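You operate a simulated robot arm through the tools that you are given. There is no shell and no other tool. Be economical: measure what you need, move in short steps, check, and stop when the job is done.

The job below is to be done with a simulated robot arm. You get a single attempt, and the scene is never put back.

Task
Put things in order on the plank top. At the end: one of the white tablets from the plank top is on top of the green tea box; the green sponge stands where the blue soup bowl stood; the blue soup bowl is on the beige tan board; the yellow butter packet stands where the green sponge stood; whatever was shut is shut again. Leave all else as you found it, and nothing knocked over.

The check looks at the end state, three seconds after you hand in, the way a careful person would. Anything else that was tipped, shoved, dropped, spilled or broken makes it a failure.

Robot
A 7-joint arm with a two-finger parallel gripper, fixed in place. Base frame: the origin is at the foot of the arm, x ahead of it, y to its left, z up; the work surface is at about z = 0. Lengths are in mm, angles in degrees, forces in N, time in s.
With the tool pointing down near the work surface it reaches from about 240 to 620 mm from the base axis. Its first joint turns from -66.0 to 66.0 degrees. Payload 2.6 kg.
The tool frame sits at the grasp point between the pads (the TCP): z along the fingers, y along the line on which they close. The tips reach 30 mm beyond it. Largest opening 94 mm; finger width 28, thickness 10; the body of the gripper, 50 by 96 mm, starts 55 mm behind the TCP.
Orientation is told as [roll, pitch, yaw] about the base's x, y, z axes, in that order, counted from this pose: with the fingers straight down and closing along the base's y, the tool's x points along the base's -x, its y along +y and its z along -z.

Tools
- The arm moves only by the tool drive_tool. Its argument "deltas" is a list of rows, each a list of 3 entries, a list of its own where there are three numbers: the gripper command, from -1 (shut) to 1 (fully open), values between in proportion, then the shift along the tool's x, y, z in m, then the turn, a rotation vector about the tool's x, y, z in degrees. In form: [[jaw, [x, y, z], [wx, wy, wz]], ...]. A call has 1 to 10 rows; each row is the pose to reach, as a shift and turn from the pose commanded when the call began, along the tool's axes at that moment. Each row takes 0.2 s and may step no farther than 50 mm and 8.6 degrees from the row before; otherwise, or with a gripper value out of range, the whole call is refused. Where a pose cannot be reached the arm comes as near as it can. A force on the tool above 40 N (or 10 N above the force at the start of the call, whichever is more), or a blocked arm, ends the call early, and 0.2 s more pass. Each finger travels about 72 mm/s and halts on what it meets, pressing with about 43 N; the grip force reading is that of the motor and also rises with nothing between the fingers. The clock runs only during rows and for 0.2 s after the last one: add rows that repeat a pose to give the fingers time. It gives the time, the measured TCP pose, the force on the tool (base axes), the opening and the grip force at its end, in the units of the frame above (readings bear some noise).
- Cameras (640 x 400 px; columns grow to the right, rows downward): "scene" is fixed at [37, 436.7, 562.3]; the picture's right is [-0.74, -0.67, 0.00], its down [-0.40, 0.44, -0.80] and it looks along [0.54, -0.60, -0.59] (base axes); focal length 228 px, centre (320, 200). "wrist" rides on the gripper at [76, 14, -102] in the tool frame; the picture's right is [-0.18, 0.98, 0.00], its down [-0.75, -0.14, -0.64] and it looks along [-0.63, -0.12, 0.77] (tool axes); focal length 243 px, centre (320, 200). There is no depth. A picture from a camera that has moved, and an enlarged one, comes with that camera's place and axes in the base frame and with its lens.
- get_image(camera): a new picture of that camera. It takes no simulated time.
- zoom(camera, box): a new picture of the part [left, top, right, bottom] of that camera's present view, enlarged. It takes no simulated time.
- sign_off(): hands the job in; it is judged then, once.

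Go step by step. Nothing tells you positions but the pictures and the camera data: compare them with the known pose of the tool, close in by small moves and look again before you grip or let go. The budget is 120 turns and 76 pictures, counting those below and the enlarged ones. Unless the task says otherwise, let go and move clear before handing in, and close with one line.

The tools are called as name(argument=value, ...) on one line, values as JSON. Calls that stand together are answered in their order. drive_tool: Moves the arm, as the interface text tells. Its arguments: {"type":"object","properties":{"deltas":{"type":"array"}},"required":["deltas"]} The other tools are called the same way: get_image (camera) takes a picture; zoom (camera, box) takes an enlarged picture of a part of a camera's view; sign_off () hands the job in.

At the start:

```text
t: 0.0
eef_pos: [450.9, -85.1, 300.2]
orientation: [0.0, 0.0, 0.1]
force: [0.7, -0.8, 0.6]
gripper_width: 93.7
gripper_force: 0.0
```

scene: 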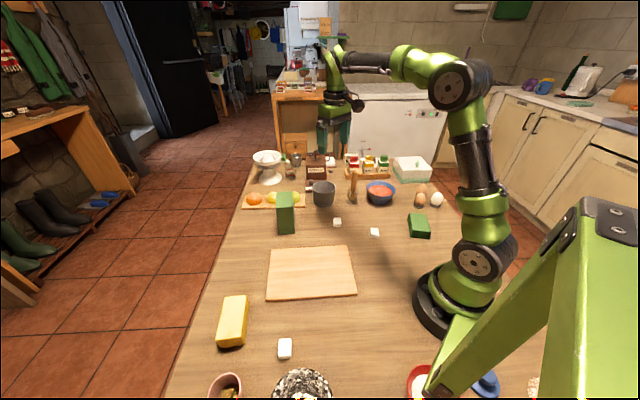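
wrist: 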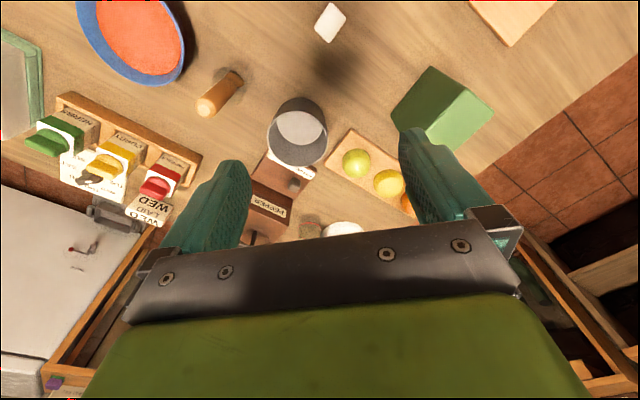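

I see a plank table with a green tea box, a board, a yellow butter packet, a green sponge, a blue bowl with red content, and white tablets. I'll zoom in first to measure.

zoom(camera="scene", box=[230, 140, 470, 290])

zoom(camera="scene", box=[180, 250, 420, 400])

zoom(camera="scene", box=[340, 140, 460, 215])

```text
2.67 times, centred on (350, 215) of scene
camera zoom: at [37.0, 436.7, 562.3], right [-0.74, -0.67, 0.0], down [-0.4, 0.44, -0.8], along [0.54, -0.6, -0.59], focal length 608 px, centre (240, 160)
```

zoom: 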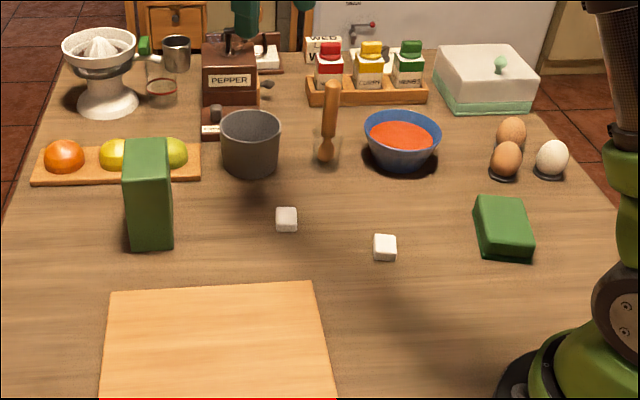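

```text
2.67 times, centred on (300, 325) of scene
camera zoom: at [37.0, 436.7, 562.3], right [-0.74, -0.67, 0.0], down [-0.4, 0.44, -0.8], along [0.54, -0.6, -0.59], focal length 608 px, centre (373, -133)
```

zoom: 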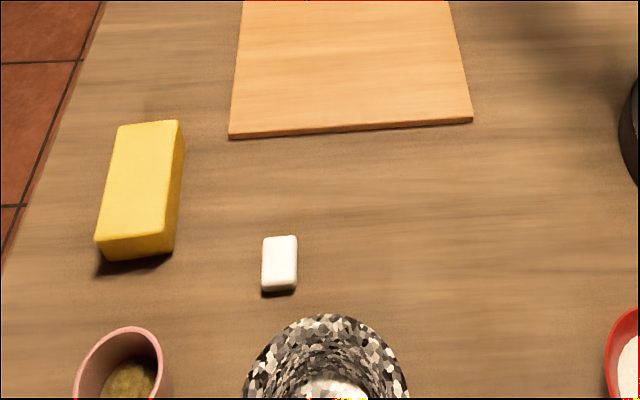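

```text
5.33 times, centred on (400, 178) of scene
camera zoom: at [37.0, 436.7, 562.3], right [-0.74, -0.67, 0.0], down [-0.4, 0.44, -0.8], along [0.54, -0.6, -0.59], focal length 1217 px, centre (-107, 320)
```

zoom: 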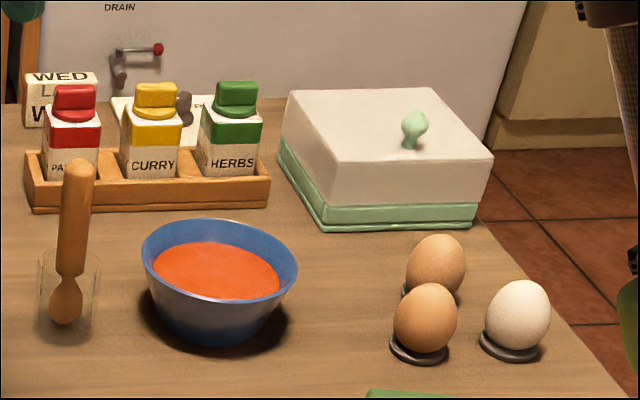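

The pieces all sit at roughly 45° to the base. I put the bowl near (369,-302), the sponge near (182,-243), the butter near (361,376), the nearest tablet near (404,-65), the tea box near (518,69) and the board near (333,148). I'll start with the tablet, moving above it turned to its axis.

drive_tool(deltas=[[1, [0.008, 0.003, 0.025], [0, 0, 7.2]], [1, [0.016, 0.006, 0.05], [0, 0, 14.4]], [1, [0.024, 0.009, 0.075], [0, 0, 21.6]], [1, [0.032, 0.012, 0.1], [0, 0, 28.8]], [1, [0.04, 0.015, 0.125], [0, 0, 36]], [1, [0.046, 0.019, 0.15], [0, 0, 43]], [1, [0.046, 0.019, 0.15], [0, 0, 43]]])

get_image(camera="wrist")

get_image(camera="scene")

```text
t: 1.6
eef_pos: [403.7, -67.0, 151.5]
orientation: [0.0, 0.1, -43.1]
force: [0.9, 1.1, -1.1]
gripper_width: 94.2
gripper_force: 0.0
```

```text
70 pictures are left
camera wrist: at [357.8, -3.1, 253.9], right [0.81, 0.59, 0.0], down [0.45, -0.62, 0.64], along [0.38, -0.52, -0.77], focal length 243 px, centre (320, 200)
```

wrist: 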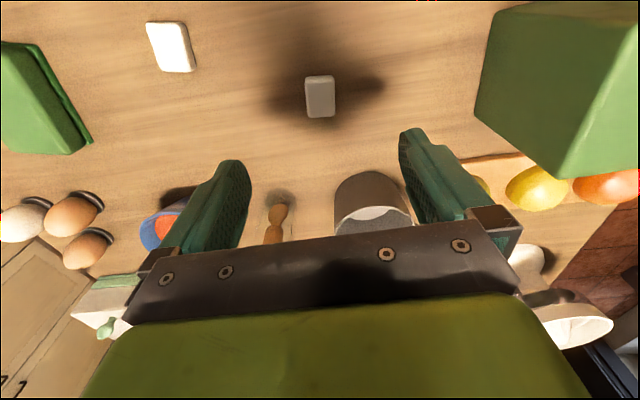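

```text
69 pictures are left
```

scene: 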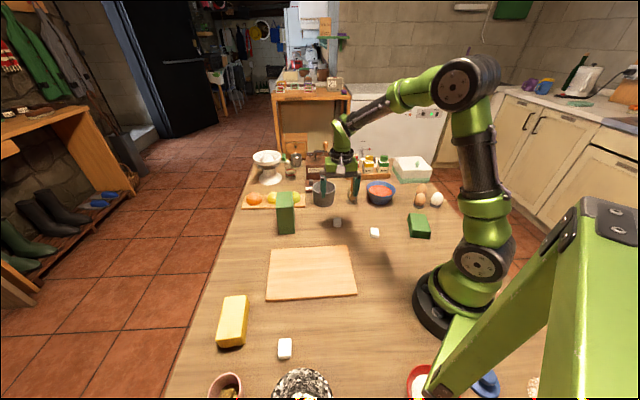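

The tablet is centered under the gripper at about (401,-62) and aligned. I'll go down and grip it.

drive_tool(deltas=[[1, [0.005, 0.002, 0.04], [0, 0, 0]], [1, [0.005, 0.002, 0.08], [0, 0, 0]], [1, [0.005, 0.002, 0.115], [0, 0, 0]], [0, [0.005, 0.002, 0.115], [0, 0, 0]], [0, [0.005, 0.002, 0.115], [0, 0, 0]]])

get_image(camera="wrist")

```text
t: 2.8
eef_pos: [403.5, -59.0, 35.5]
orientation: [0.0, 0.0, -43.0]
force: [0.4, 0.3, 0.1]
gripper_width: 47.1
gripper_force: 0.0
```

```text
68 pictures are left
camera wrist: at [356.2, 2.6, 139.0], right [0.8, 0.59, 0.0], down [0.46, -0.62, 0.64], along [0.38, -0.52, -0.77], focal length 243 px, centre (320, 200)
```

wrist: 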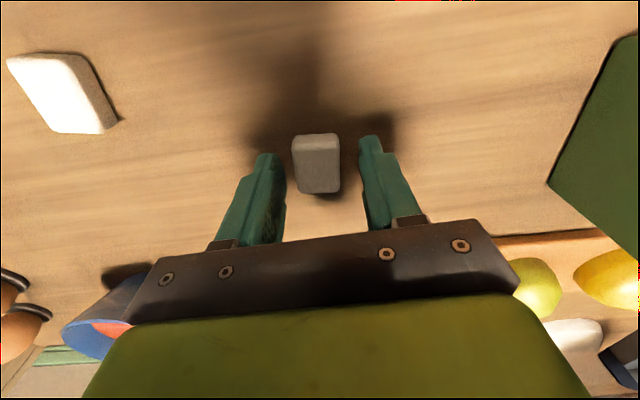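

The tablet is between the fingertips and about 4 mm toward the camera. I'll nudge that way and close.

drive_tool(deltas=[[0, [0.004, 0, 0.001], [0, 0, 0]], [-0.6, [0.004, 0, 0.001], [0, 0, 0]], [-0.6, [0.004, 0, 0.001], [0, 0, 0]], [-0.6, [0.004, 0, 0.001], [0, 0, 0]]])

get_image(camera="wrist")

```text
t: 3.8
eef_pos: [399.4, -57.6, 34.2]
orientation: [0.0, 0.1, -43.0]
force: [-0.6, -0.5, 0.0]
gripper_width: 26.3
gripper_force: 42.9
```

```text
67 pictures are left
camera wrist: at [353.2, 4.6, 137.8], right [0.8, 0.59, 0.0], down [0.46, -0.62, 0.64], along [0.38, -0.52, -0.77], focal length 243 px, centre (320, 200)
```

wrist: 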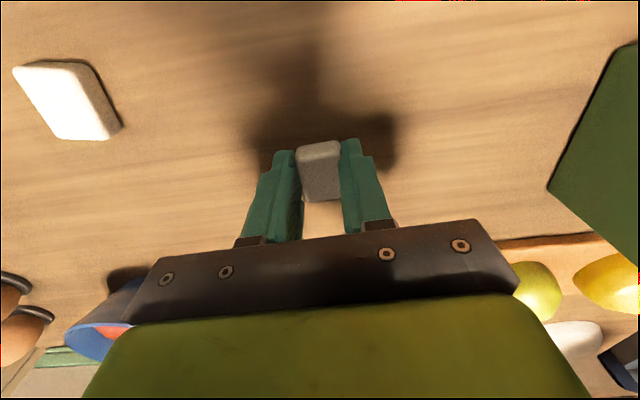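

The tablet is gripped. I'll lift it and carry it over the tea box.

drive_tool(deltas=[[-0.6, [0, 0, -0.048], [0, 0, 0]], [-0.6, [0, 0, -0.096], [0, 0, 0]], [-0.6, [0, 0, -0.144], [0, 0, 0]], [-0.6, [0, 0, -0.192], [0, 0, 0]], [-0.6, [0, 0.043, -0.192], [0, 0, 0]], [-0.6, [0, 0.086, -0.192], [0, 0, 0]], [-0.6, [0, 0.13, -0.192], [0, 0, 0]], [-0.6, [0, 0.174, -0.192], [0, 0, 0]], [-0.6, [0, 0.174, -0.192], [0, 0, 0]]])

get_image(camera="wrist")

zoom(camera="scene", box=[230, 140, 350, 245])

```text
t: 5.8
eef_pos: [521.7, 69.7, 226.9]
orientation: [0.0, 0.1, -42.9]
force: [0.5, -0.2, -0.1]
gripper_width: 26.4
gripper_force: 43.1
```

```text
66 pictures are left
camera wrist: at [474.2, 131.9, 329.2], right [0.8, 0.59, 0.0], down [0.46, -0.62, 0.64], along [0.38, -0.52, -0.77], focal length 243 px, centre (320, 200)
```

wrist: 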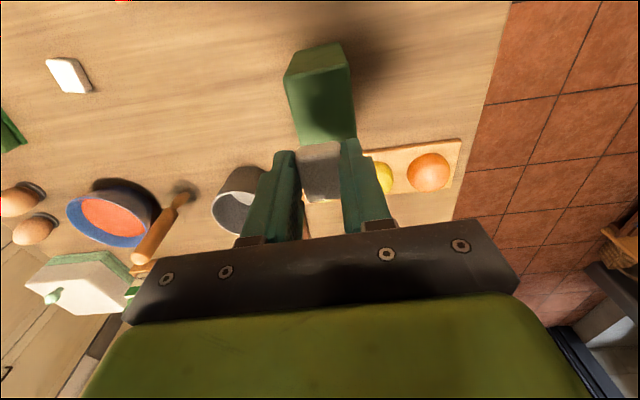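

```text
3.81 times, centred on (290, 192) of scene
camera zoom: at [37.0, 436.8, 562.3], right [-0.74, -0.67, 0.0], down [-0.4, 0.44, -0.8], along [0.54, -0.6, -0.59], focal length 869 px, centre (434, 229)
```

zoom: 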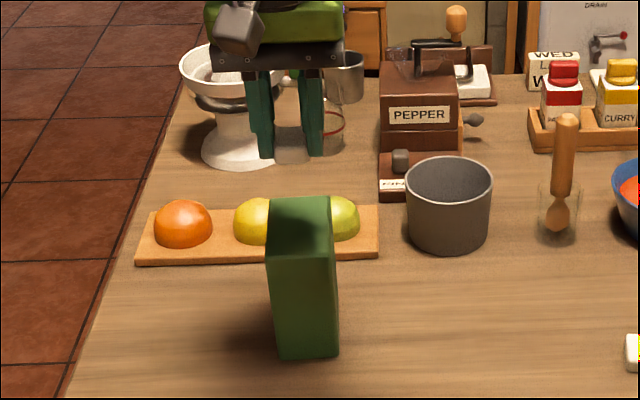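

The tea box top is about 54 by 80 mm at height roughly 117, centered near (530,60). I'll shift over its center and come down partway to look.

drive_tool(deltas=[[-0.6, [-0.012, -0.002, 0.02], [0, 0, 0]], [-0.6, [-0.012, -0.002, 0.045], [0, 0, 0]], [-0.6, [-0.012, -0.002, 0.06], [0, 0, 0]], [-0.6, [-0.012, -0.002, 0.06], [0, 0, 0]]])

get_image(camera="wrist")

zoom(camera="scene", box=[260, 160, 340, 240])

```text
t: 6.8
eef_pos: [525.7, 59.2, 166.3]
orientation: [0.0, 0.0, -43.0]
force: [0.0, -0.9, -0.3]
gripper_width: 26.3
gripper_force: 43.3
```

```text
64 pictures are left
camera wrist: at [479.6, 121.9, 268.7], right [0.8, 0.59, 0.0], down [0.46, -0.62, 0.64], along [0.38, -0.52, -0.77], focal length 243 px, centre (320, 200)
```

wrist: 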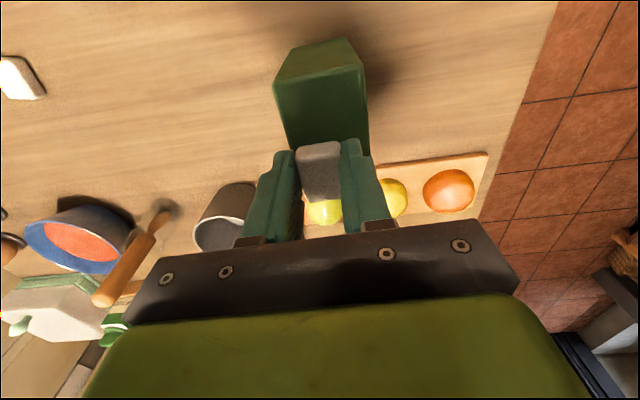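

```text
5.00 times, centred on (300, 200) of scene
camera zoom: at [37.0, 436.7, 562.3], right [-0.74, -0.67, 0.0], down [-0.4, 0.44, -0.8], along [0.54, -0.6, -0.59], focal length 1141 px, centre (420, 200)
```

zoom: 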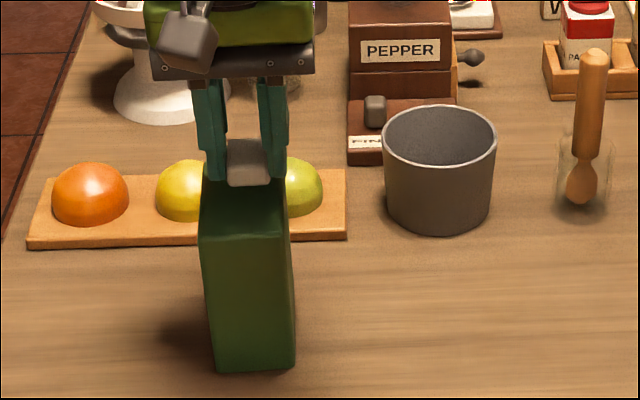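

The tablet is over the middle of the tea box top, so I'll lower it gently while watching the force.

drive_tool(deltas=[[-0.6, [0, 0, 0.006], [0, 0, 0]], [-0.6, [0, 0, 0.01], [0, 0, 0]], [-0.6, [0, 0, 0.012], [0, 0, 0]]])

zoom(camera="scene", box=[260, 170, 320, 210])

```text
t: 7.6
eef_pos: [525.7, 59.1, 154.6]
orientation: [0.0, -0.1, -42.9]
force: [-0.3, -0.3, 0.9]
gripper_width: 26.2
gripper_force: 42.8
```

```text
10.00 times, centred on (290, 190) of scene
camera zoom: at [37.0, 436.7, 562.3], right [-0.74, -0.67, 0.0], down [-0.4, 0.44, -0.8], along [0.54, -0.6, -0.59], focal length 2282 px, centre (620, 300)
```

zoom: 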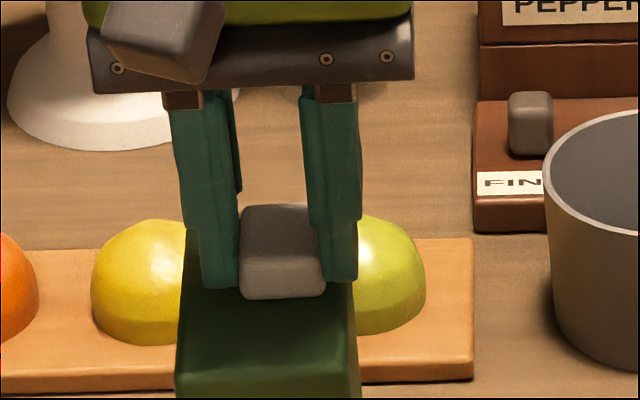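

drive_tool(deltas=[[-0.6, [0, 0, 0.002], [0, 0, 0]], [-0.6, [0, 0, 0.003], [0, 0, 0]]])

drive_tool(deltas=[[-0.6, [0, 0, 0.001], [0, 0, 0]], [-0.6, [0, 0, 0.002], [0, 0, 0]]])

drive_tool(deltas=[[-0.6, [0, 0, 0.001], [0, 0, 0]], [-0.6, [0, 0, 0.002], [0, 0, 0]]])

zoom(camera="scene", box=[260, 170, 320, 210])

```text
t: 8.2
eef_pos: [525.9, 58.0, 153.6]
orientation: [0.3, -0.2, -42.9]
force: [-5.7, -1.9, 24.5]
gripper_width: 26.5
gripper_force: 43.5
```

```text
t: 8.8
eef_pos: [527.0, 58.8, 153.2]
orientation: [0.3, -0.4, -43.0]
force: [-4.5, -3.6, 36.7]
gripper_width: 26.5
gripper_force: 42.7
```

```text
t: 9.4
eef_pos: [528.0, 57.8, 151.2]
orientation: [0.4, -0.4, -43.1]
force: [-4.4, -3.1, 37.2]
gripper_width: 26.4
gripper_force: 42.8
```

```text
10.00 times, centred on (290, 190) of scene
camera zoom: at [36.7, 436.7, 562.3], right [-0.74, -0.67, 0.0], down [-0.4, 0.44, -0.8], along [0.54, -0.6, -0.59], focal length 2282 px, centre (620, 300)
```

zoom: 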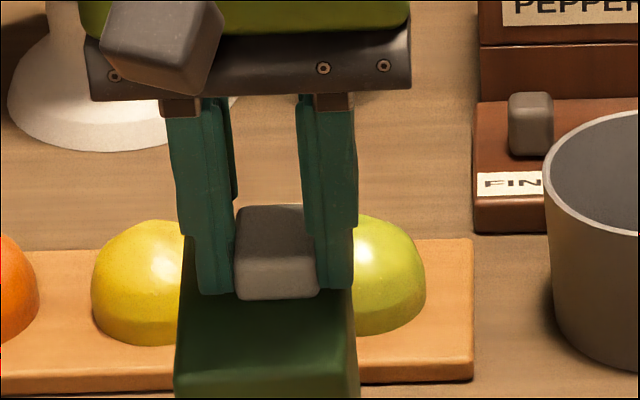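

The tablet is touching the box, and I pressed a little too far. I'll ease off 3 mm, open slowly and lift.

drive_tool(deltas=[[-0.6, [0, 0, -0.003], [0, 0, 0]], [-0.6, [0, 0, -0.003], [0, 0, 0]], [-0.3, [0, 0, -0.003], [0, 0, 0]], [-0.1, [0, 0, -0.003], [0, 0, 0]], [0.1, [0, 0, -0.003], [0, 0, 0]], [0.1, [0, 0, -0.02], [0, 0, 0]], [0.1, [0, 0, -0.06], [0, 0, 0]], [0.1, [0, 0, -0.1], [0, 0, 0]]])

zoom(camera="scene", box=[245, 155, 335, 245])

get_image(camera="wrist")

```text
t: 11.2
eef_pos: [524.7, 57.2, 245.6]
orientation: [0.0, 0.2, -43.1]
force: [0.5, 0.3, 0.7]
gripper_width: 51.6
gripper_force: 0.0
```

```text
4.44 times, centred on (290, 200) of scene
camera zoom: at [37.0, 436.7, 562.3], right [-0.74, -0.67, 0.0], down [-0.4, 0.44, -0.8], along [0.54, -0.6, -0.59], focal length 1014 px, centre (453, 200)
```

zoom: 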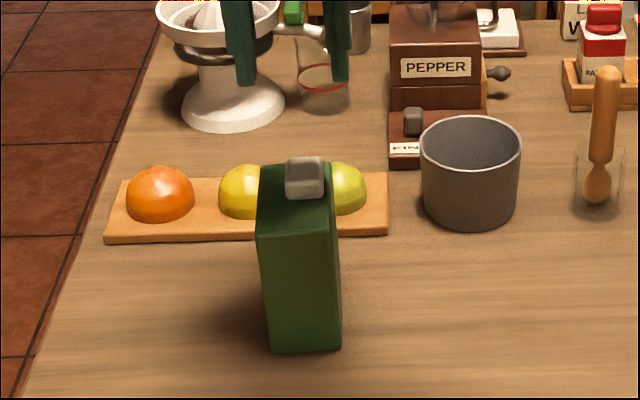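

```text
59 pictures are left
camera wrist: at [478.4, 119.3, 348.2], right [0.8, 0.59, 0.0], down [0.46, -0.62, 0.64], along [0.38, -0.52, -0.77], focal length 243 px, centre (320, 200)
```

wrist: 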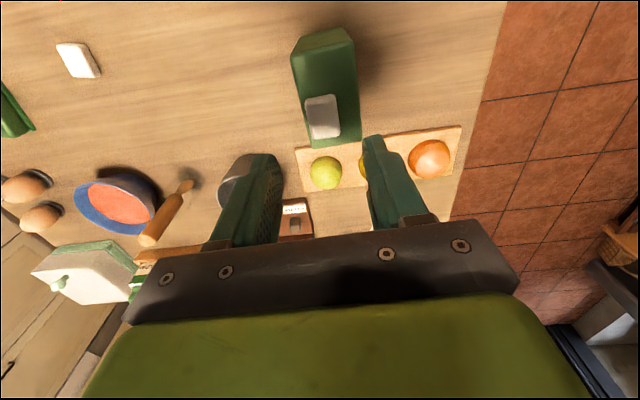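

The tablet sits well on the tea box. Next is the bowl, so I'm going high over its rim on the side facing away from the pestle glass to see the wall shape.

drive_tool(deltas=[[0, [-0.013, -0.0427, 0], [0, 0, 0]], [0, [-0.026, -0.0854, 0], [0, 0, 0]], [0, [-0.039, -0.128, 0], [0, 0, 0]], [0, [-0.052, -0.171, 0], [0, 0, 0]], [0, [-0.065, -0.2135, 0], [0, 0, 0]], [0, [-0.078, -0.256, 0], [0, 0, 0]], [0, [-0.091, -0.299, 0], [0, 0, 0]], [0, [-0.104, -0.342, 0], [0, 0, 0]], [0, [-0.117, -0.384, 0], [0, 0, 0]], [0, [-0.1315, -0.427, 0], [0, 0, 0]]])

get_image(camera="wrist")

zoom(camera="scene", box=[350, 165, 410, 215])

```text
t: 13.4
eef_pos: [330.2, -343.2, 247.9]
orientation: [0.1, 0.0, -42.9]
force: [0.3, 0.9, 0.1]
gripper_width: 47.0
gripper_force: 0.0
```

```text
58 pictures are left
camera wrist: at [282.9, -281.0, 351.4], right [0.8, 0.59, 0.0], down [0.46, -0.62, 0.64], along [0.38, -0.52, -0.77], focal length 243 px, centre (320, 200)
```

wrist: 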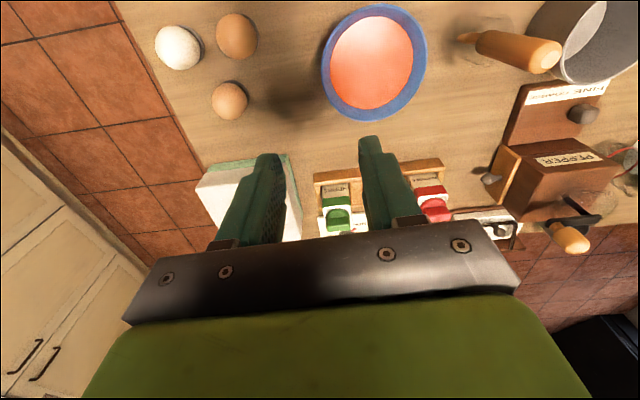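

```text
8.00 times, centred on (380, 190) of scene
camera zoom: at [37.0, 436.8, 562.3], right [-0.74, -0.67, 0.0], down [-0.4, 0.44, -0.8], along [0.54, -0.6, -0.59], focal length 1826 px, centre (-160, 280)
```

zoom: 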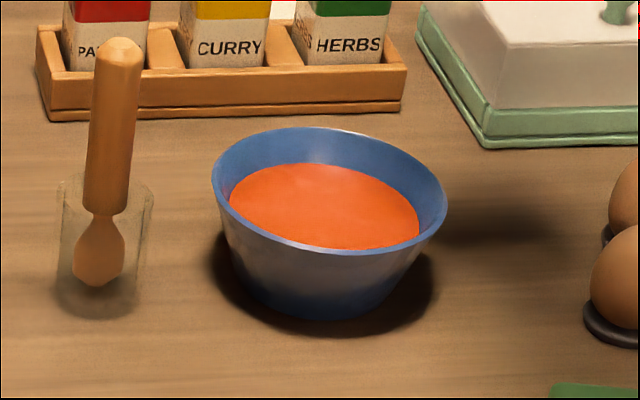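

The rim is centered near (361,-292), about 57 high and 118 across, with a wall slope of roughly 14°. I'll tilt the tool along the wall and hover over the rim point.

drive_tool(deltas=[[0, [0.004, -0.005, 0.045], [-5, 0, 0]], [0, [0.008, -0.01, 0.085], [-10, 0, 0]], [0, [0.012, -0.0147, 0.128], [-14, 0, 0]], [0, [0.012, -0.0147, 0.128], [-14, 0, 0]]])

get_image(camera="wrist")

zoom(camera="scene", box=[340, 140, 420, 215])

```text
t: 14.4
eef_pos: [313.1, -345.5, 118.7]
orientation: [14.1, 0.1, -43.0]
force: [-0.7, -0.1, -0.2]
gripper_width: 46.9
gripper_force: 0.0
```

```text
56 pictures are left
camera wrist: at [248.3, -301.2, 222.7], right [0.78, 0.57, 0.24], down [0.35, -0.73, 0.59], along [0.51, -0.38, -0.77], focal length 243 px, centre (320, 200)
```

wrist: 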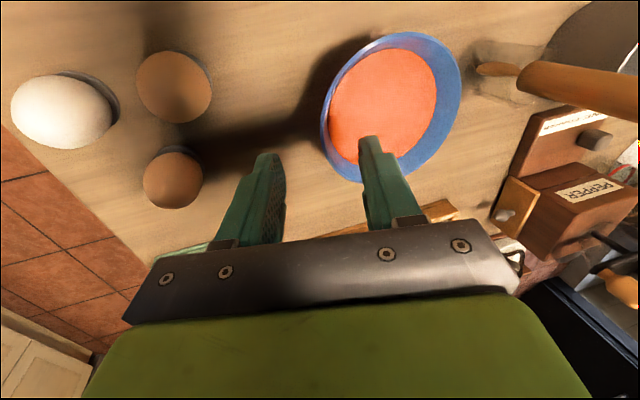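

```text
5.33 times, centred on (380, 178) of scene
camera zoom: at [37.0, 436.7, 562.3], right [-0.74, -0.67, 0.0], down [-0.4, 0.44, -0.8], along [0.54, -0.6, -0.59], focal length 1217 px, centre (0, 320)
```

zoom: 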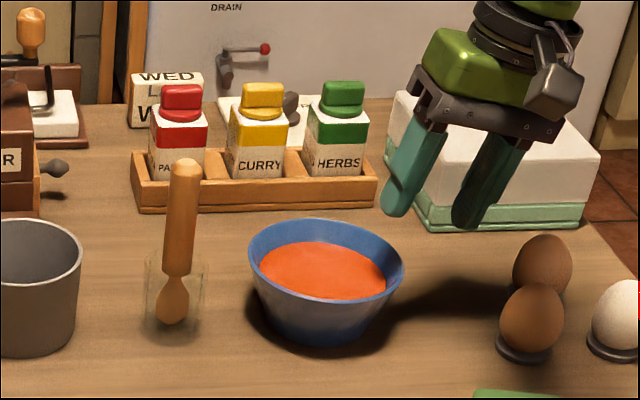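

drive_tool(deltas=[[0, [0.004, -0.002, 0.018], [0, 0, 0]], [0, [0.004, -0.002, 0.032], [0, 0, 0]], [0, [0.004, -0.002, 0.032], [0, 0, 0]]])

get_image(camera="wrist")

zoom(camera="scene", box=[350, 155, 420, 215])

```text
t: 15.2
eef_pos: [312.7, -338.5, 89.5]
orientation: [14.0, 0.0, -43.0]
force: [0.0, -0.1, -0.4]
gripper_width: 47.0
gripper_force: 0.0
```

```text
54 pictures are left
camera wrist: at [249.5, -295.0, 192.2], right [0.78, 0.57, 0.24], down [0.35, -0.73, 0.59], along [0.51, -0.38, -0.77], focal length 243 px, centre (320, 200)
```

wrist: 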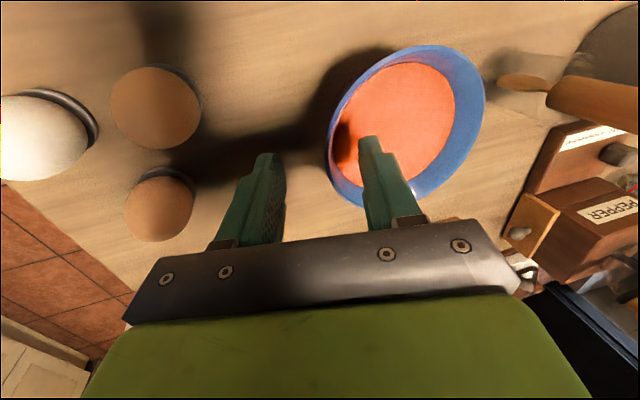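

```text
6.67 times, centred on (385, 185) of scene
camera zoom: at [37.0, 436.7, 562.3], right [-0.74, -0.67, 0.0], down [-0.4, 0.44, -0.8], along [0.54, -0.6, -0.59], focal length 1521 px, centre (-113, 300)
```

zoom: 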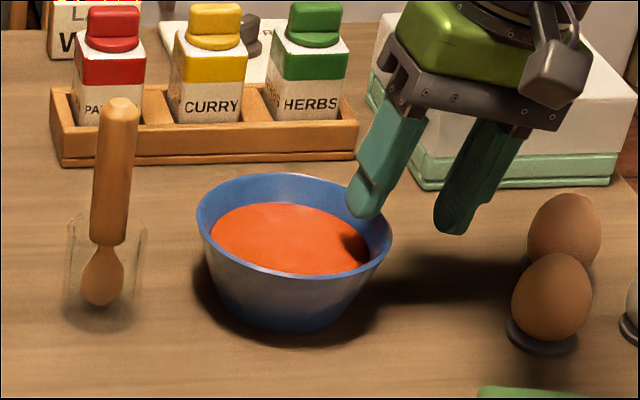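

drive_tool(deltas=[[0, [0, 0, 0.008], [0, 0, 0]], [0, [0, 0, 0.016], [0, 0, 0]], [0, [0, 0, 0.022], [0, 0, 0]]])

get_image(camera="wrist")

zoom(camera="scene", box=[350, 155, 420, 215])

```text
t: 16.0
eef_pos: [317.6, -334.7, 66.0]
orientation: [14.0, 0.0, -43.0]
force: [0.5, -1.2, -0.6]
gripper_width: 47.0
gripper_force: 0.0
```

```text
52 pictures are left
camera wrist: at [252.7, -290.3, 169.9], right [0.79, 0.57, 0.24], down [0.35, -0.73, 0.59], along [0.51, -0.38, -0.77], focal length 243 px, centre (320, 200)
```

wrist: 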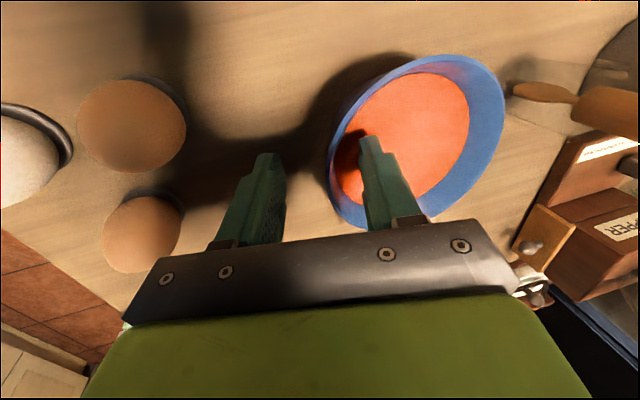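

```text
6.67 times, centred on (385, 185) of scene
camera zoom: at [37.0, 436.7, 562.3], right [-0.74, -0.67, 0.0], down [-0.4, 0.44, -0.8], along [0.54, -0.6, -0.59], focal length 1521 px, centre (-113, 300)
```

zoom: 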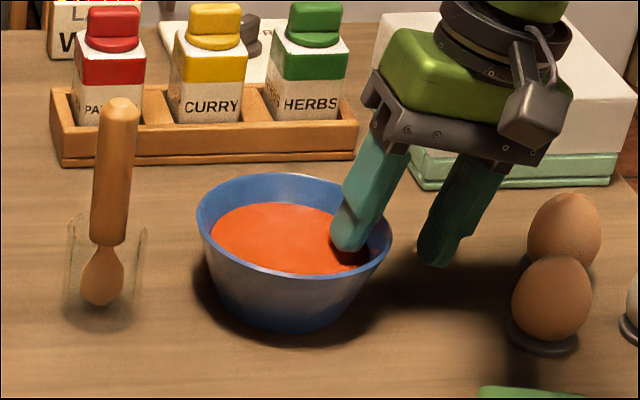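

drive_tool(deltas=[[0, [0, 0, 0.003], [0, 0, 0]], [0, [0, 0, 0.005], [0, 0, 0]]])

zoom(camera="scene", box=[370, 165, 410, 205])

```text
t: 16.6
eef_pos: [316.1, -333.7, 62.0]
orientation: [14.0, 0.1, -43.0]
force: [0.1, 0.5, 0.2]
gripper_width: 46.8
gripper_force: 0.0
```

```text
10.00 times, centred on (390, 185) of scene
camera zoom: at [37.0, 436.7, 562.3], right [-0.74, -0.67, 0.0], down [-0.4, 0.44, -0.8], along [0.54, -0.6, -0.59], focal length 2282 px, centre (-380, 350)
```

zoom: 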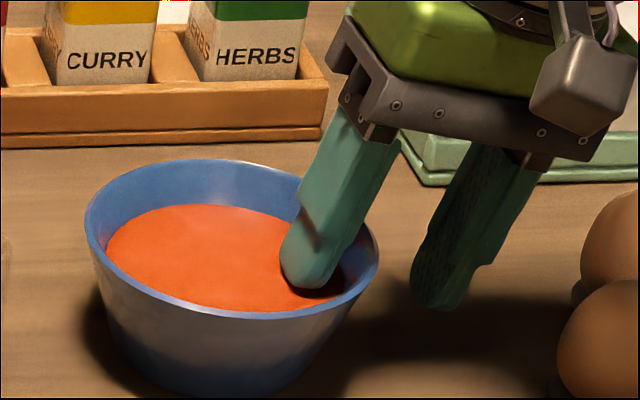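

drive_tool(deltas=[[0, [0, 0, 0.003], [0, 0, 0]], [0, [0, 0, 0.005], [0, 0, 0]]])

zoom(camera="scene", box=[370, 165, 410, 205])

```text
t: 17.2
eef_pos: [317.8, -333.5, 55.8]
orientation: [14.0, 0.0, -43.0]
force: [0.0, -0.2, 0.6]
gripper_width: 46.9
gripper_force: 0.0
```

```text
10.00 times, centred on (390, 185) of scene
camera zoom: at [37.0, 436.7, 562.3], right [-0.74, -0.67, 0.0], down [-0.4, 0.44, -0.8], along [0.54, -0.6, -0.59], focal length 2282 px, centre (-380, 350)
```

zoom: 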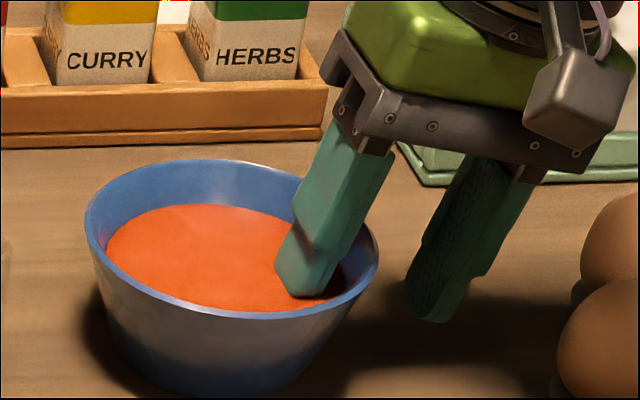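

The tip dips slightly into the soup with no contact force. I'll close on the wall now.

drive_tool(deltas=[[-0.4, [0, 0, 0], [0, 0, 0]], [-0.7, [0, 0, 0], [0, 0, 0]], [-0.9, [0, 0, 0], [0, 0, 0]], [-1, [0, 0, 0], [0, 0, 0]], [-1, [0, 0, 0], [0, 0, 0]]])

zoom(camera="scene", box=[350, 155, 420, 215])

get_image(camera="wrist")

```text
t: 18.4
eef_pos: [318.9, -333.5, 57.0]
orientation: [14.1, -0.1, -43.0]
force: [4.9, -0.9, 15.1]
gripper_width: 15.2
gripper_force: 43.3
```

```text
6.67 times, centred on (385, 185) of scene
camera zoom: at [36.9, 436.8, 562.3], right [-0.74, -0.67, 0.0], down [-0.4, 0.44, -0.8], along [0.54, -0.6, -0.59], focal length 1521 px, centre (-113, 300)
```

zoom: 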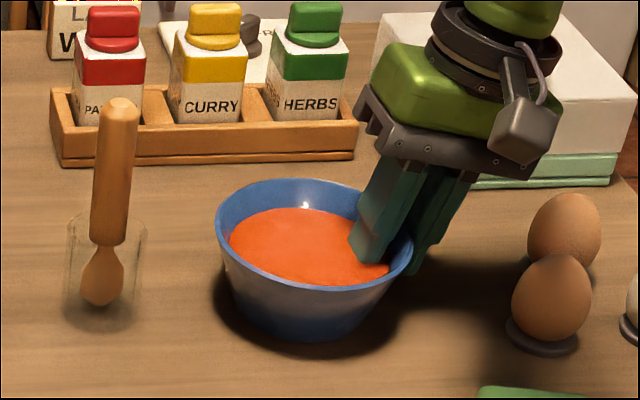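

```text
47 pictures are left
camera wrist: at [255.1, -288.7, 160.4], right [0.78, 0.57, 0.24], down [0.35, -0.73, 0.59], along [0.51, -0.38, -0.77], focal length 243 px, centre (320, 200)
```

wrist: 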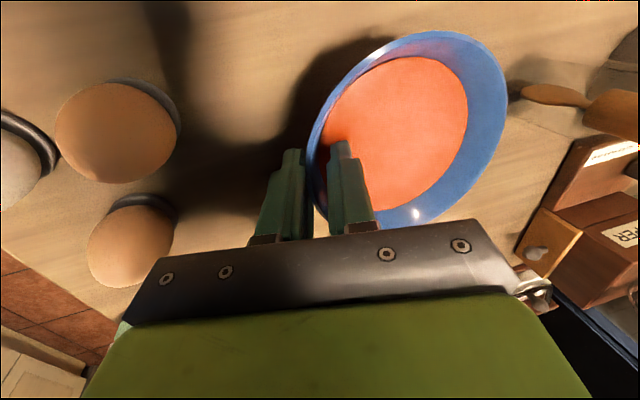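

zoom(camera="scene", box=[365, 170, 405, 215])

```text
8.89 times, centred on (385, 192) of scene
camera zoom: at [36.9, 436.8, 562.3], right [-0.74, -0.67, 0.0], down [-0.4, 0.44, -0.8], along [0.54, -0.6, -0.59], focal length 2028 px, centre (-258, 267)
```

zoom: 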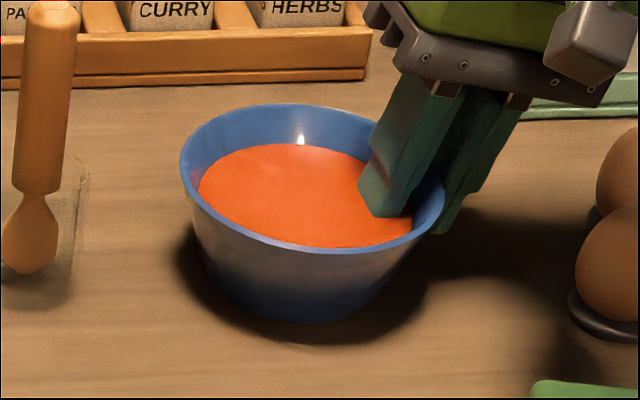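

The bowl is held but sits about 5° tilted, far side up. I'll lift a little while rolling the tool back 5° to level it.

drive_tool(deltas=[[-1, [0, 0.001, -0.004], [1.5, 0, 0]], [-1, [0, 0.002, -0.008], [3, 0, 0]], [-1, [0, 0.003, -0.014], [5, 0, 0]], [-1, [0, 0.003, -0.014], [5, 0, 0]]])

zoom(camera="scene", box=[365, 170, 405, 215])

```text
t: 19.4
eef_pos: [318.0, -333.9, 69.9]
orientation: [8.9, 0.1, -43.0]
force: [0.5, 1.5, 0.2]
gripper_width: 14.0
gripper_force: 42.7
```

```text
8.89 times, centred on (385, 192) of scene
camera zoom: at [37.0, 436.7, 562.3], right [-0.74, -0.67, 0.0], down [-0.4, 0.44, -0.8], along [0.54, -0.6, -0.59], focal length 2028 px, centre (-258, 267)
```

zoom: 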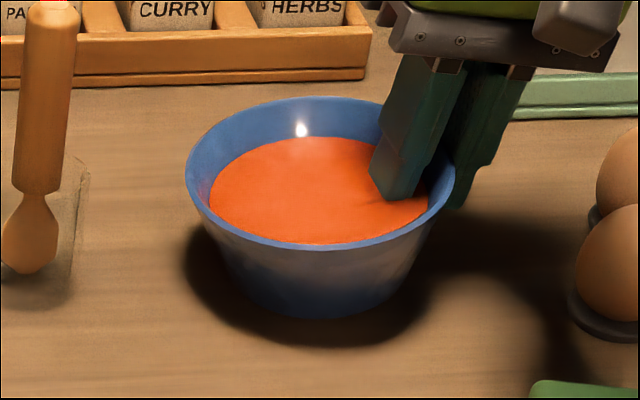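

drive_tool(deltas=[[-1, [0, 0.001, -0.007], [0, 0, 0]], [-1, [0, 0.002, -0.015], [0, 0, 0]], [-1, [0, 0.004, -0.03], [0, 0, 0]], [-1, [0, 0.004, -0.03], [0, 0, 0]]])

zoom(camera="scene", box=[365, 165, 405, 210])

```text
t: 20.4
eef_pos: [315.8, -334.4, 101.2]
orientation: [8.9, 0.0, -43.0]
force: [0.0, -0.1, -3.6]
gripper_width: 12.5
gripper_force: 43.2
```

```text
8.89 times, centred on (385, 188) of scene
camera zoom: at [37.0, 436.7, 562.3], right [-0.74, -0.67, 0.0], down [-0.4, 0.44, -0.8], along [0.54, -0.6, -0.59], focal length 2028 px, centre (-258, 311)
```

zoom: 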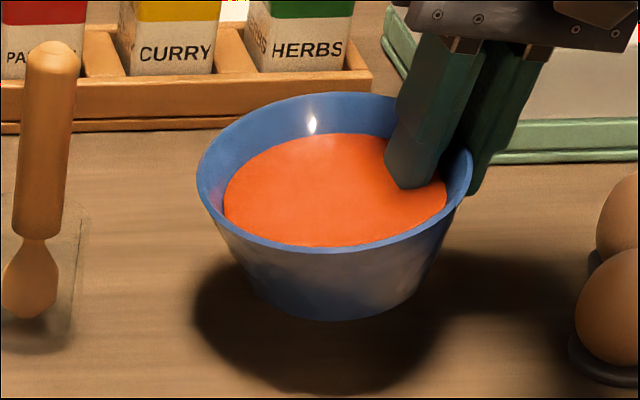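

The bowl is off the table and weighs about 0.37 kg, with the far side sagging about 6°. I'll roll the tool to level it.

drive_tool(deltas=[[-1, [0, 0, -0.002], [-2, 0, 0]], [-1, [0, 0, -0.004], [-4, 0, 0]], [-1, [0, 0, -0.006], [-6, 0, 0]], [-1, [0, 0, -0.006], [-6, 0, 0]], [-1, [0, 0, -0.006], [-6, 0, 0]], [-1, [0, 0, -0.006], [-6, 0, 0]]])

zoom(camera="scene", box=[365, 165, 405, 210])

```text
t: 21.8
eef_pos: [316.5, -335.2, 106.8]
orientation: [14.9, 0.1, -43.0]
force: [-0.1, -0.1, -4.1]
gripper_width: 12.5
gripper_force: 42.7
```

```text
8.89 times, centred on (385, 188) of scene
camera zoom: at [37.0, 436.7, 562.3], right [-0.74, -0.67, 0.0], down [-0.4, 0.44, -0.8], along [0.54, -0.6, -0.59], focal length 2028 px, centre (-258, 311)
```

zoom: 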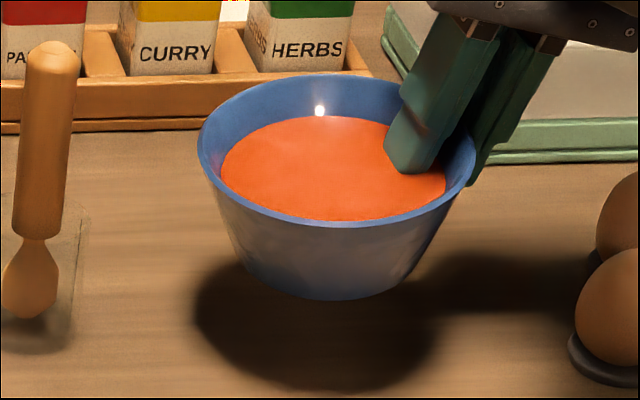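

The bowl is level and the grip is steady. I'll lift and carry it slowly toward the board.

drive_tool(deltas=[[-1, [0, 0.0025, -0.0095], [0, 0, 0]], [-1, [0, 0.0065, -0.0245], [0, 0, 0]], [-1, [0, 0.0105, -0.0395], [0, 0, 0]], [-1, [0.005, 0.0163, -0.0423], [0, 0, 0]], [-1, [0.0159, 0.0264, -0.0396], [0, 0, 0]], [-1, [0.0318, 0.0412, -0.0356], [0, 0, 0]], [-1, [0.0477, 0.056, -0.0317], [0, 0, 0]], [-1, [0.0636, 0.0708, -0.0278], [0, 0, 0]], [-1, [0.0795, 0.0856, -0.0239], [0, 0, 0]], [-1, [0.0874, 0.093, -0.0219], [0, 0, 0]]])

get_image(camera="scene")

```text
t: 24.0
eef_pos: [310.8, -212.6, 154.0]
orientation: [15.0, 0.1, -43.1]
force: [-0.2, 0.4, -4.8]
gripper_width: 12.7
gripper_force: 43.2
```

```text
42 pictures are left
```

scene: 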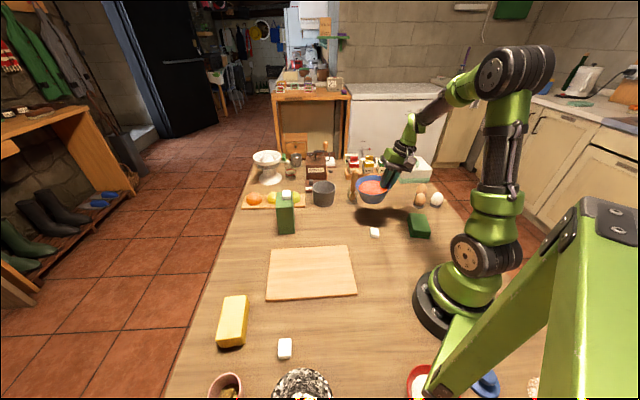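

drive_tool(deltas=[[-1, [0.0084, 0.0076, 0.002], [0, 0, 0]], [-1, [0.025, 0.0227, 0.006], [0, 0, 0]], [-1, [0.0418, 0.0379, 0.0101], [0, 0, 0]], [-1, [0.0585, 0.053, 0.0141], [0, 0, 0]], [-1, [0.0752, 0.0682, 0.0181], [0, 0, 0]], [-1, [0.0919, 0.0833, 0.0222], [0, 0, 0]], [-1, [0.1086, 0.0985, 0.0262], [0, 0, 0]], [-1, [0.1253, 0.1136, 0.0302], [0, 0, 0]], [-1, [0.142, 0.1288, 0.0343], [0, 0, 0]], [-1, [0.1503, 0.1364, 0.0363], [0, 0, 0]]])

drive_tool(deltas=[[-1, [0.0084, 0.0076, 0.002], [0, 0, 0]], [-1, [0.025, 0.0227, 0.006], [0, 0, 0]], [-1, [0.0418, 0.0379, 0.0101], [0, 0, 0]], [-1, [0.0585, 0.053, 0.0141], [0, 0, 0]], [-1, [0.0752, 0.0682, 0.0181], [0, 0, 0]], [-1, [0.0833, 0.0757, 0.0201], [0, 0, 0]]])

zoom(camera="scene", box=[240, 180, 400, 310])

get_image(camera="wrist")

```text
t: 26.2
eef_pos: [295.6, -5.8, 152.0]
orientation: [15.0, 0.0, -43.1]
force: [-0.8, 0.0, -3.9]
gripper_width: 12.7
gripper_force: 43.7
```

```text
t: 27.6
eef_pos: [289.4, 105.7, 153.0]
orientation: [15.0, -0.1, -42.9]
force: [-0.1, 1.0, -4.9]
gripper_width: 12.8
gripper_force: 42.7
```

```text
3.08 times, centred on (320, 245) of scene
camera zoom: at [37.0, 436.7, 562.3], right [-0.74, -0.67, 0.0], down [-0.4, 0.44, -0.8], along [0.54, -0.6, -0.59], focal length 702 px, centre (320, 62)
```

zoom: 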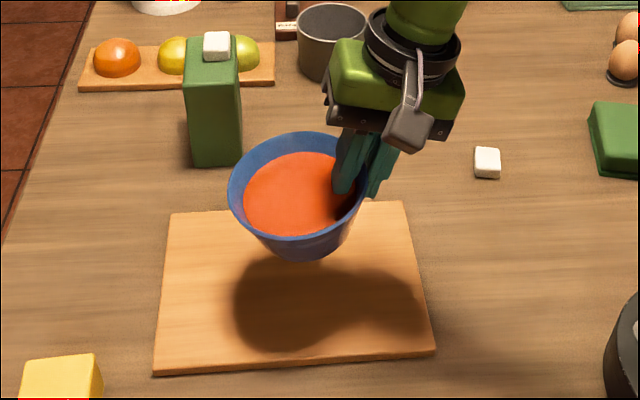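

```text
40 pictures are left
camera wrist: at [224.3, 148.9, 256.0], right [0.78, 0.57, 0.25], down [0.34, -0.74, 0.58], along [0.52, -0.37, -0.77], focal length 243 px, centre (320, 200)
```

wrist: 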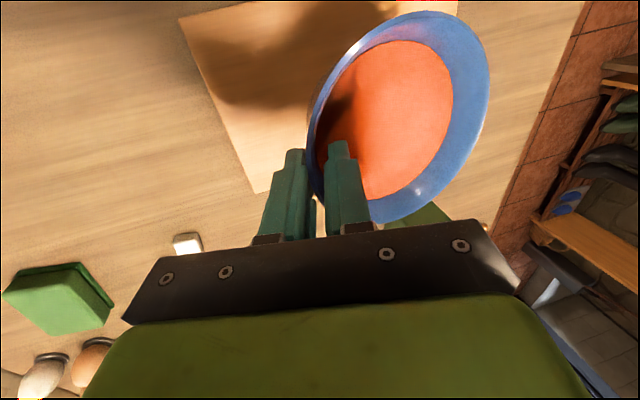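

The bowl is above the board's center and level. I'll lower it straight down in stages.

drive_tool(deltas=[[-1, [0, -0.0026, 0.0097], [0, 0, 0]], [-1, [0, -0.0065, 0.0242], [0, 0, 0]], [-1, [0, -0.0104, 0.0387], [0, 0, 0]], [-1, [0, -0.0143, 0.0532], [0, 0, 0]], [-1, [0, -0.0181, 0.0676], [0, 0, 0]], [-1, [0, -0.0181, 0.0676], [0, 0, 0]]])

zoom(camera="scene", box=[250, 210, 380, 310])

```text
t: 29.0
eef_pos: [288.2, 107.1, 83.1]
orientation: [14.9, 0.0, -43.1]
force: [0.6, 0.4, -4.5]
gripper_width: 12.8
gripper_force: 42.6
```

```text
4.00 times, centred on (315, 260) of scene
camera zoom: at [37.0, 436.7, 562.3], right [-0.74, -0.67, 0.0], down [-0.4, 0.44, -0.8], along [0.54, -0.6, -0.59], focal length 913 px, centre (340, -40)
```

zoom: 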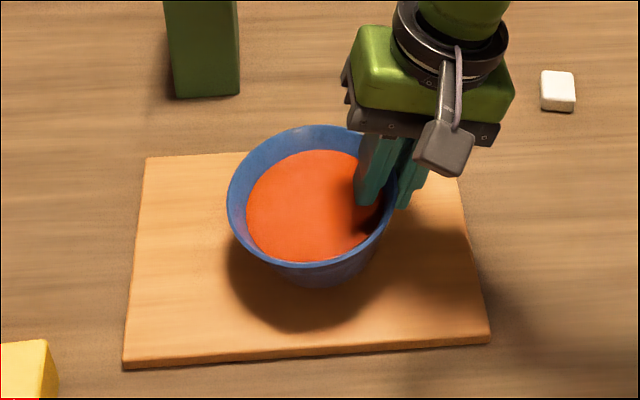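

drive_tool(deltas=[[-1, [0, -0.0013, 0.0048], [0, 0, 0]], [-1, [0, -0.0026, 0.0097], [0, 0, 0]], [-1, [0, -0.0026, 0.0097], [0, 0, 0]]])

drive_tool(deltas=[[-1, [0, -0.0005, 0.0019], [0, 0, 0]], [-1, [0, -0.001, 0.0039], [0, 0, 0]]])

zoom(camera="scene", box=[270, 220, 350, 290])

```text
t: 29.8
eef_pos: [288.6, 105.6, 72.3]
orientation: [14.9, 0.0, -43.0]
force: [-6.8, -2.4, 14.0]
gripper_width: 13.0
gripper_force: 42.7
```

```text
t: 30.4
eef_pos: [289.4, 105.3, 69.6]
orientation: [15.1, -0.2, -43.1]
force: [-9.2, -11.9, 36.0]
gripper_width: 13.9
gripper_force: 43.2
```

```text
5.71 times, centred on (310, 255) of scene
camera zoom: at [36.9, 436.7, 562.4], right [-0.74, -0.67, 0.0], down [-0.4, 0.44, -0.8], along [0.54, -0.6, -0.59], focal length 1304 px, centre (377, -114)
```

zoom: 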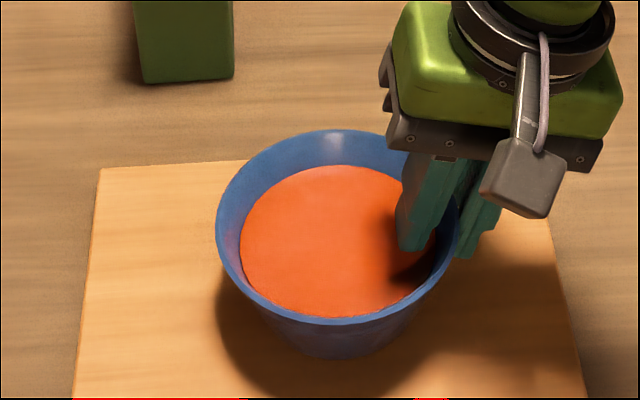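

The bowl has touched the board. I'll ease off the pressing force, open slowly, and back out along the finger axis.

drive_tool(deltas=[[-1, [0, 0.0009, -0.0033], [0, 0, 0]], [-1, [0, 0.0009, -0.0033], [0, 0, 0]], [-0.7, [0, 0.0009, -0.0033], [0, 0, 0]], [-0.5, [0, 0.0009, -0.0033], [0, 0, 0]], [-0.3, [0, 0.0009, -0.0033], [0, 0, 0]], [-0.2, [0, 0.0009, -0.0033], [0, 0, 0]], [-0.2, [0, 0.0009, -0.015], [0, 0, 0]], [-0.2, [0, 0.0009, -0.035], [0, 0, 0]], [-0.2, [0, 0.0009, -0.07], [0, 0, 0]], [-0.2, [0, 0.0009, -0.12], [0, 0, 0]]])

zoom(camera="scene", box=[240, 180, 400, 310])

```text
t: 32.6
eef_pos: [267.7, 84.0, 185.0]
orientation: [15.0, 0.0, -42.9]
force: [-0.1, 0.3, 0.5]
gripper_width: 37.6
gripper_force: 0.1
```

```text
3.08 times, centred on (320, 245) of scene
camera zoom: at [37.0, 436.7, 562.3], right [-0.74, -0.67, 0.0], down [-0.4, 0.44, -0.8], along [0.54, -0.6, -0.59], focal length 702 px, centre (320, 62)
```

zoom: 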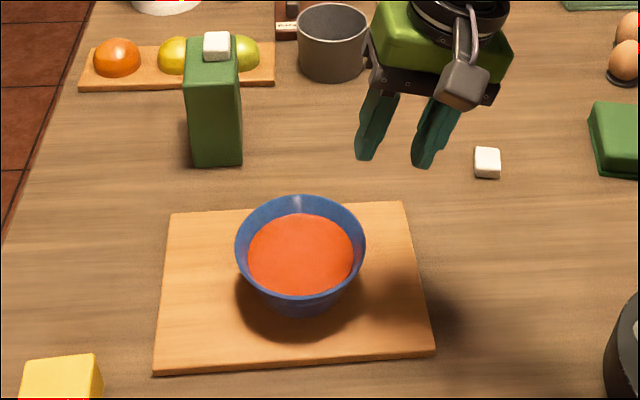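

The bowl stands level on the board. Next is the sponge, so I'm moving over it with the tool upright again.

drive_tool(deltas=[[0, [-0.027, -0.021, -0.0087], [3, 0, 0]], [0.5, [-0.054, -0.042, -0.0174], [6, 0, 0]], [1, [-0.081, -0.063, -0.026], [9, 0, 0]], [1, [-0.108, -0.084, -0.035], [12, 0, 0]], [1, [-0.135, -0.104, -0.0435], [15, 0, 0]], [1, [-0.139, -0.14, -0.053], [15, 0, 0]], [1, [-0.143, -0.175, -0.0625], [15, 0, 0]], [1, [-0.147, -0.21, -0.072], [15, 0, 0]], [1, [-0.151, -0.246, -0.0815], [15, 0, 0]], [1, [-0.1555, -0.281, -0.091], [15, 0, 0]]])

get_image(camera="wrist")

zoom(camera="scene", box=[370, 180, 460, 250])

```text
t: 34.8
eef_pos: [181.0, -237.5, 199.8]
orientation: [0.0, 0.0, -43.0]
force: [-0.4, 0.4, 0.2]
gripper_width: 94.1
gripper_force: 0.1
```

```text
36 pictures are left
camera wrist: at [134.3, -175.1, 302.3], right [0.8, 0.59, 0.0], down [0.46, -0.62, 0.64], along [0.38, -0.52, -0.77], focal length 243 px, centre (320, 200)
```

wrist: 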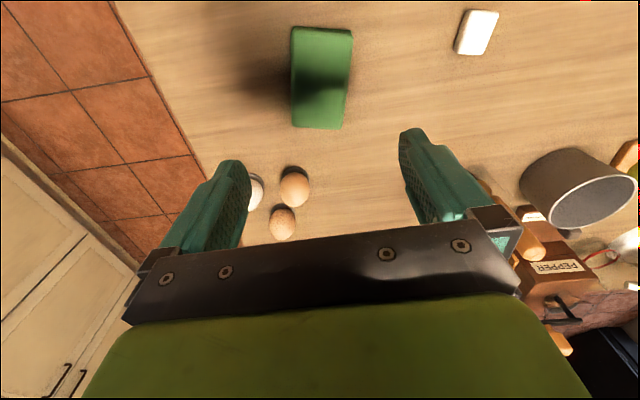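

```text
5.71 times, centred on (415, 215) of scene
camera zoom: at [37.0, 436.8, 562.3], right [-0.74, -0.67, 0.0], down [-0.4, 0.44, -0.8], along [0.54, -0.6, -0.59], focal length 1304 px, centre (-223, 114)
```

zoom: 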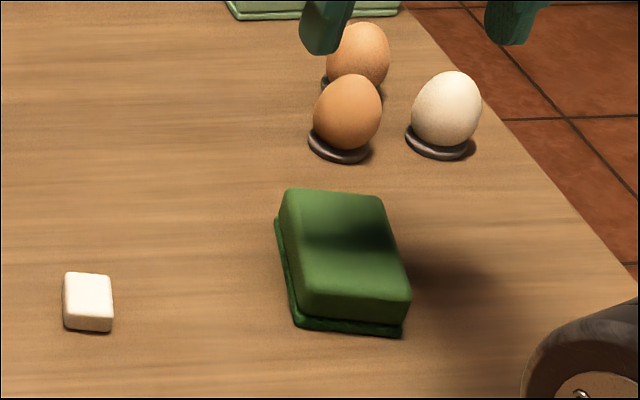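

The sponge is about 55 by 93 mm, centered near (174.5,-231), with its long axis near -57°. I'll turn to match, go down partway and recheck.

drive_tool(deltas=[[1, [0.003, 0, 0.04], [0, 0, 5]], [1, [0.006, 0, 0.08], [0, 0, 10]], [1, [0.009, 0, 0.11], [0, 0, 14.3]], [1, [0.009, 0, 0.11], [0, 0, 14.3]]])

get_image(camera="wrist")

```text
t: 35.8
eef_pos: [173.9, -232.3, 91.1]
orientation: [0.1, 0.0, -57.4]
force: [-0.3, -0.7, -0.4]
gripper_width: 94.3
gripper_force: 0.0
```

```text
34 pictures are left
camera wrist: at [144.7, -159.5, 194.5], right [0.93, 0.37, 0.0], down [0.29, -0.71, 0.64], along [0.24, -0.6, -0.77], focal length 243 px, centre (320, 200)
```

wrist: 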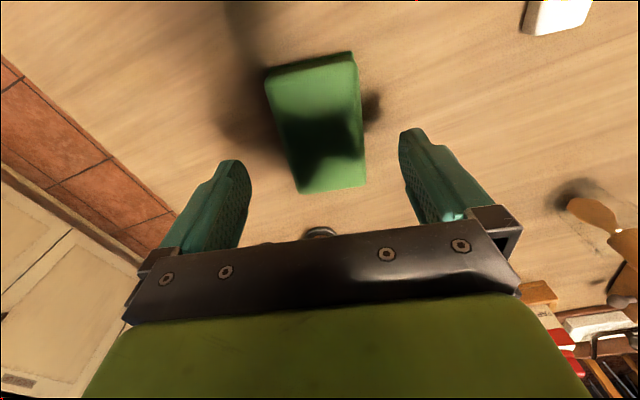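

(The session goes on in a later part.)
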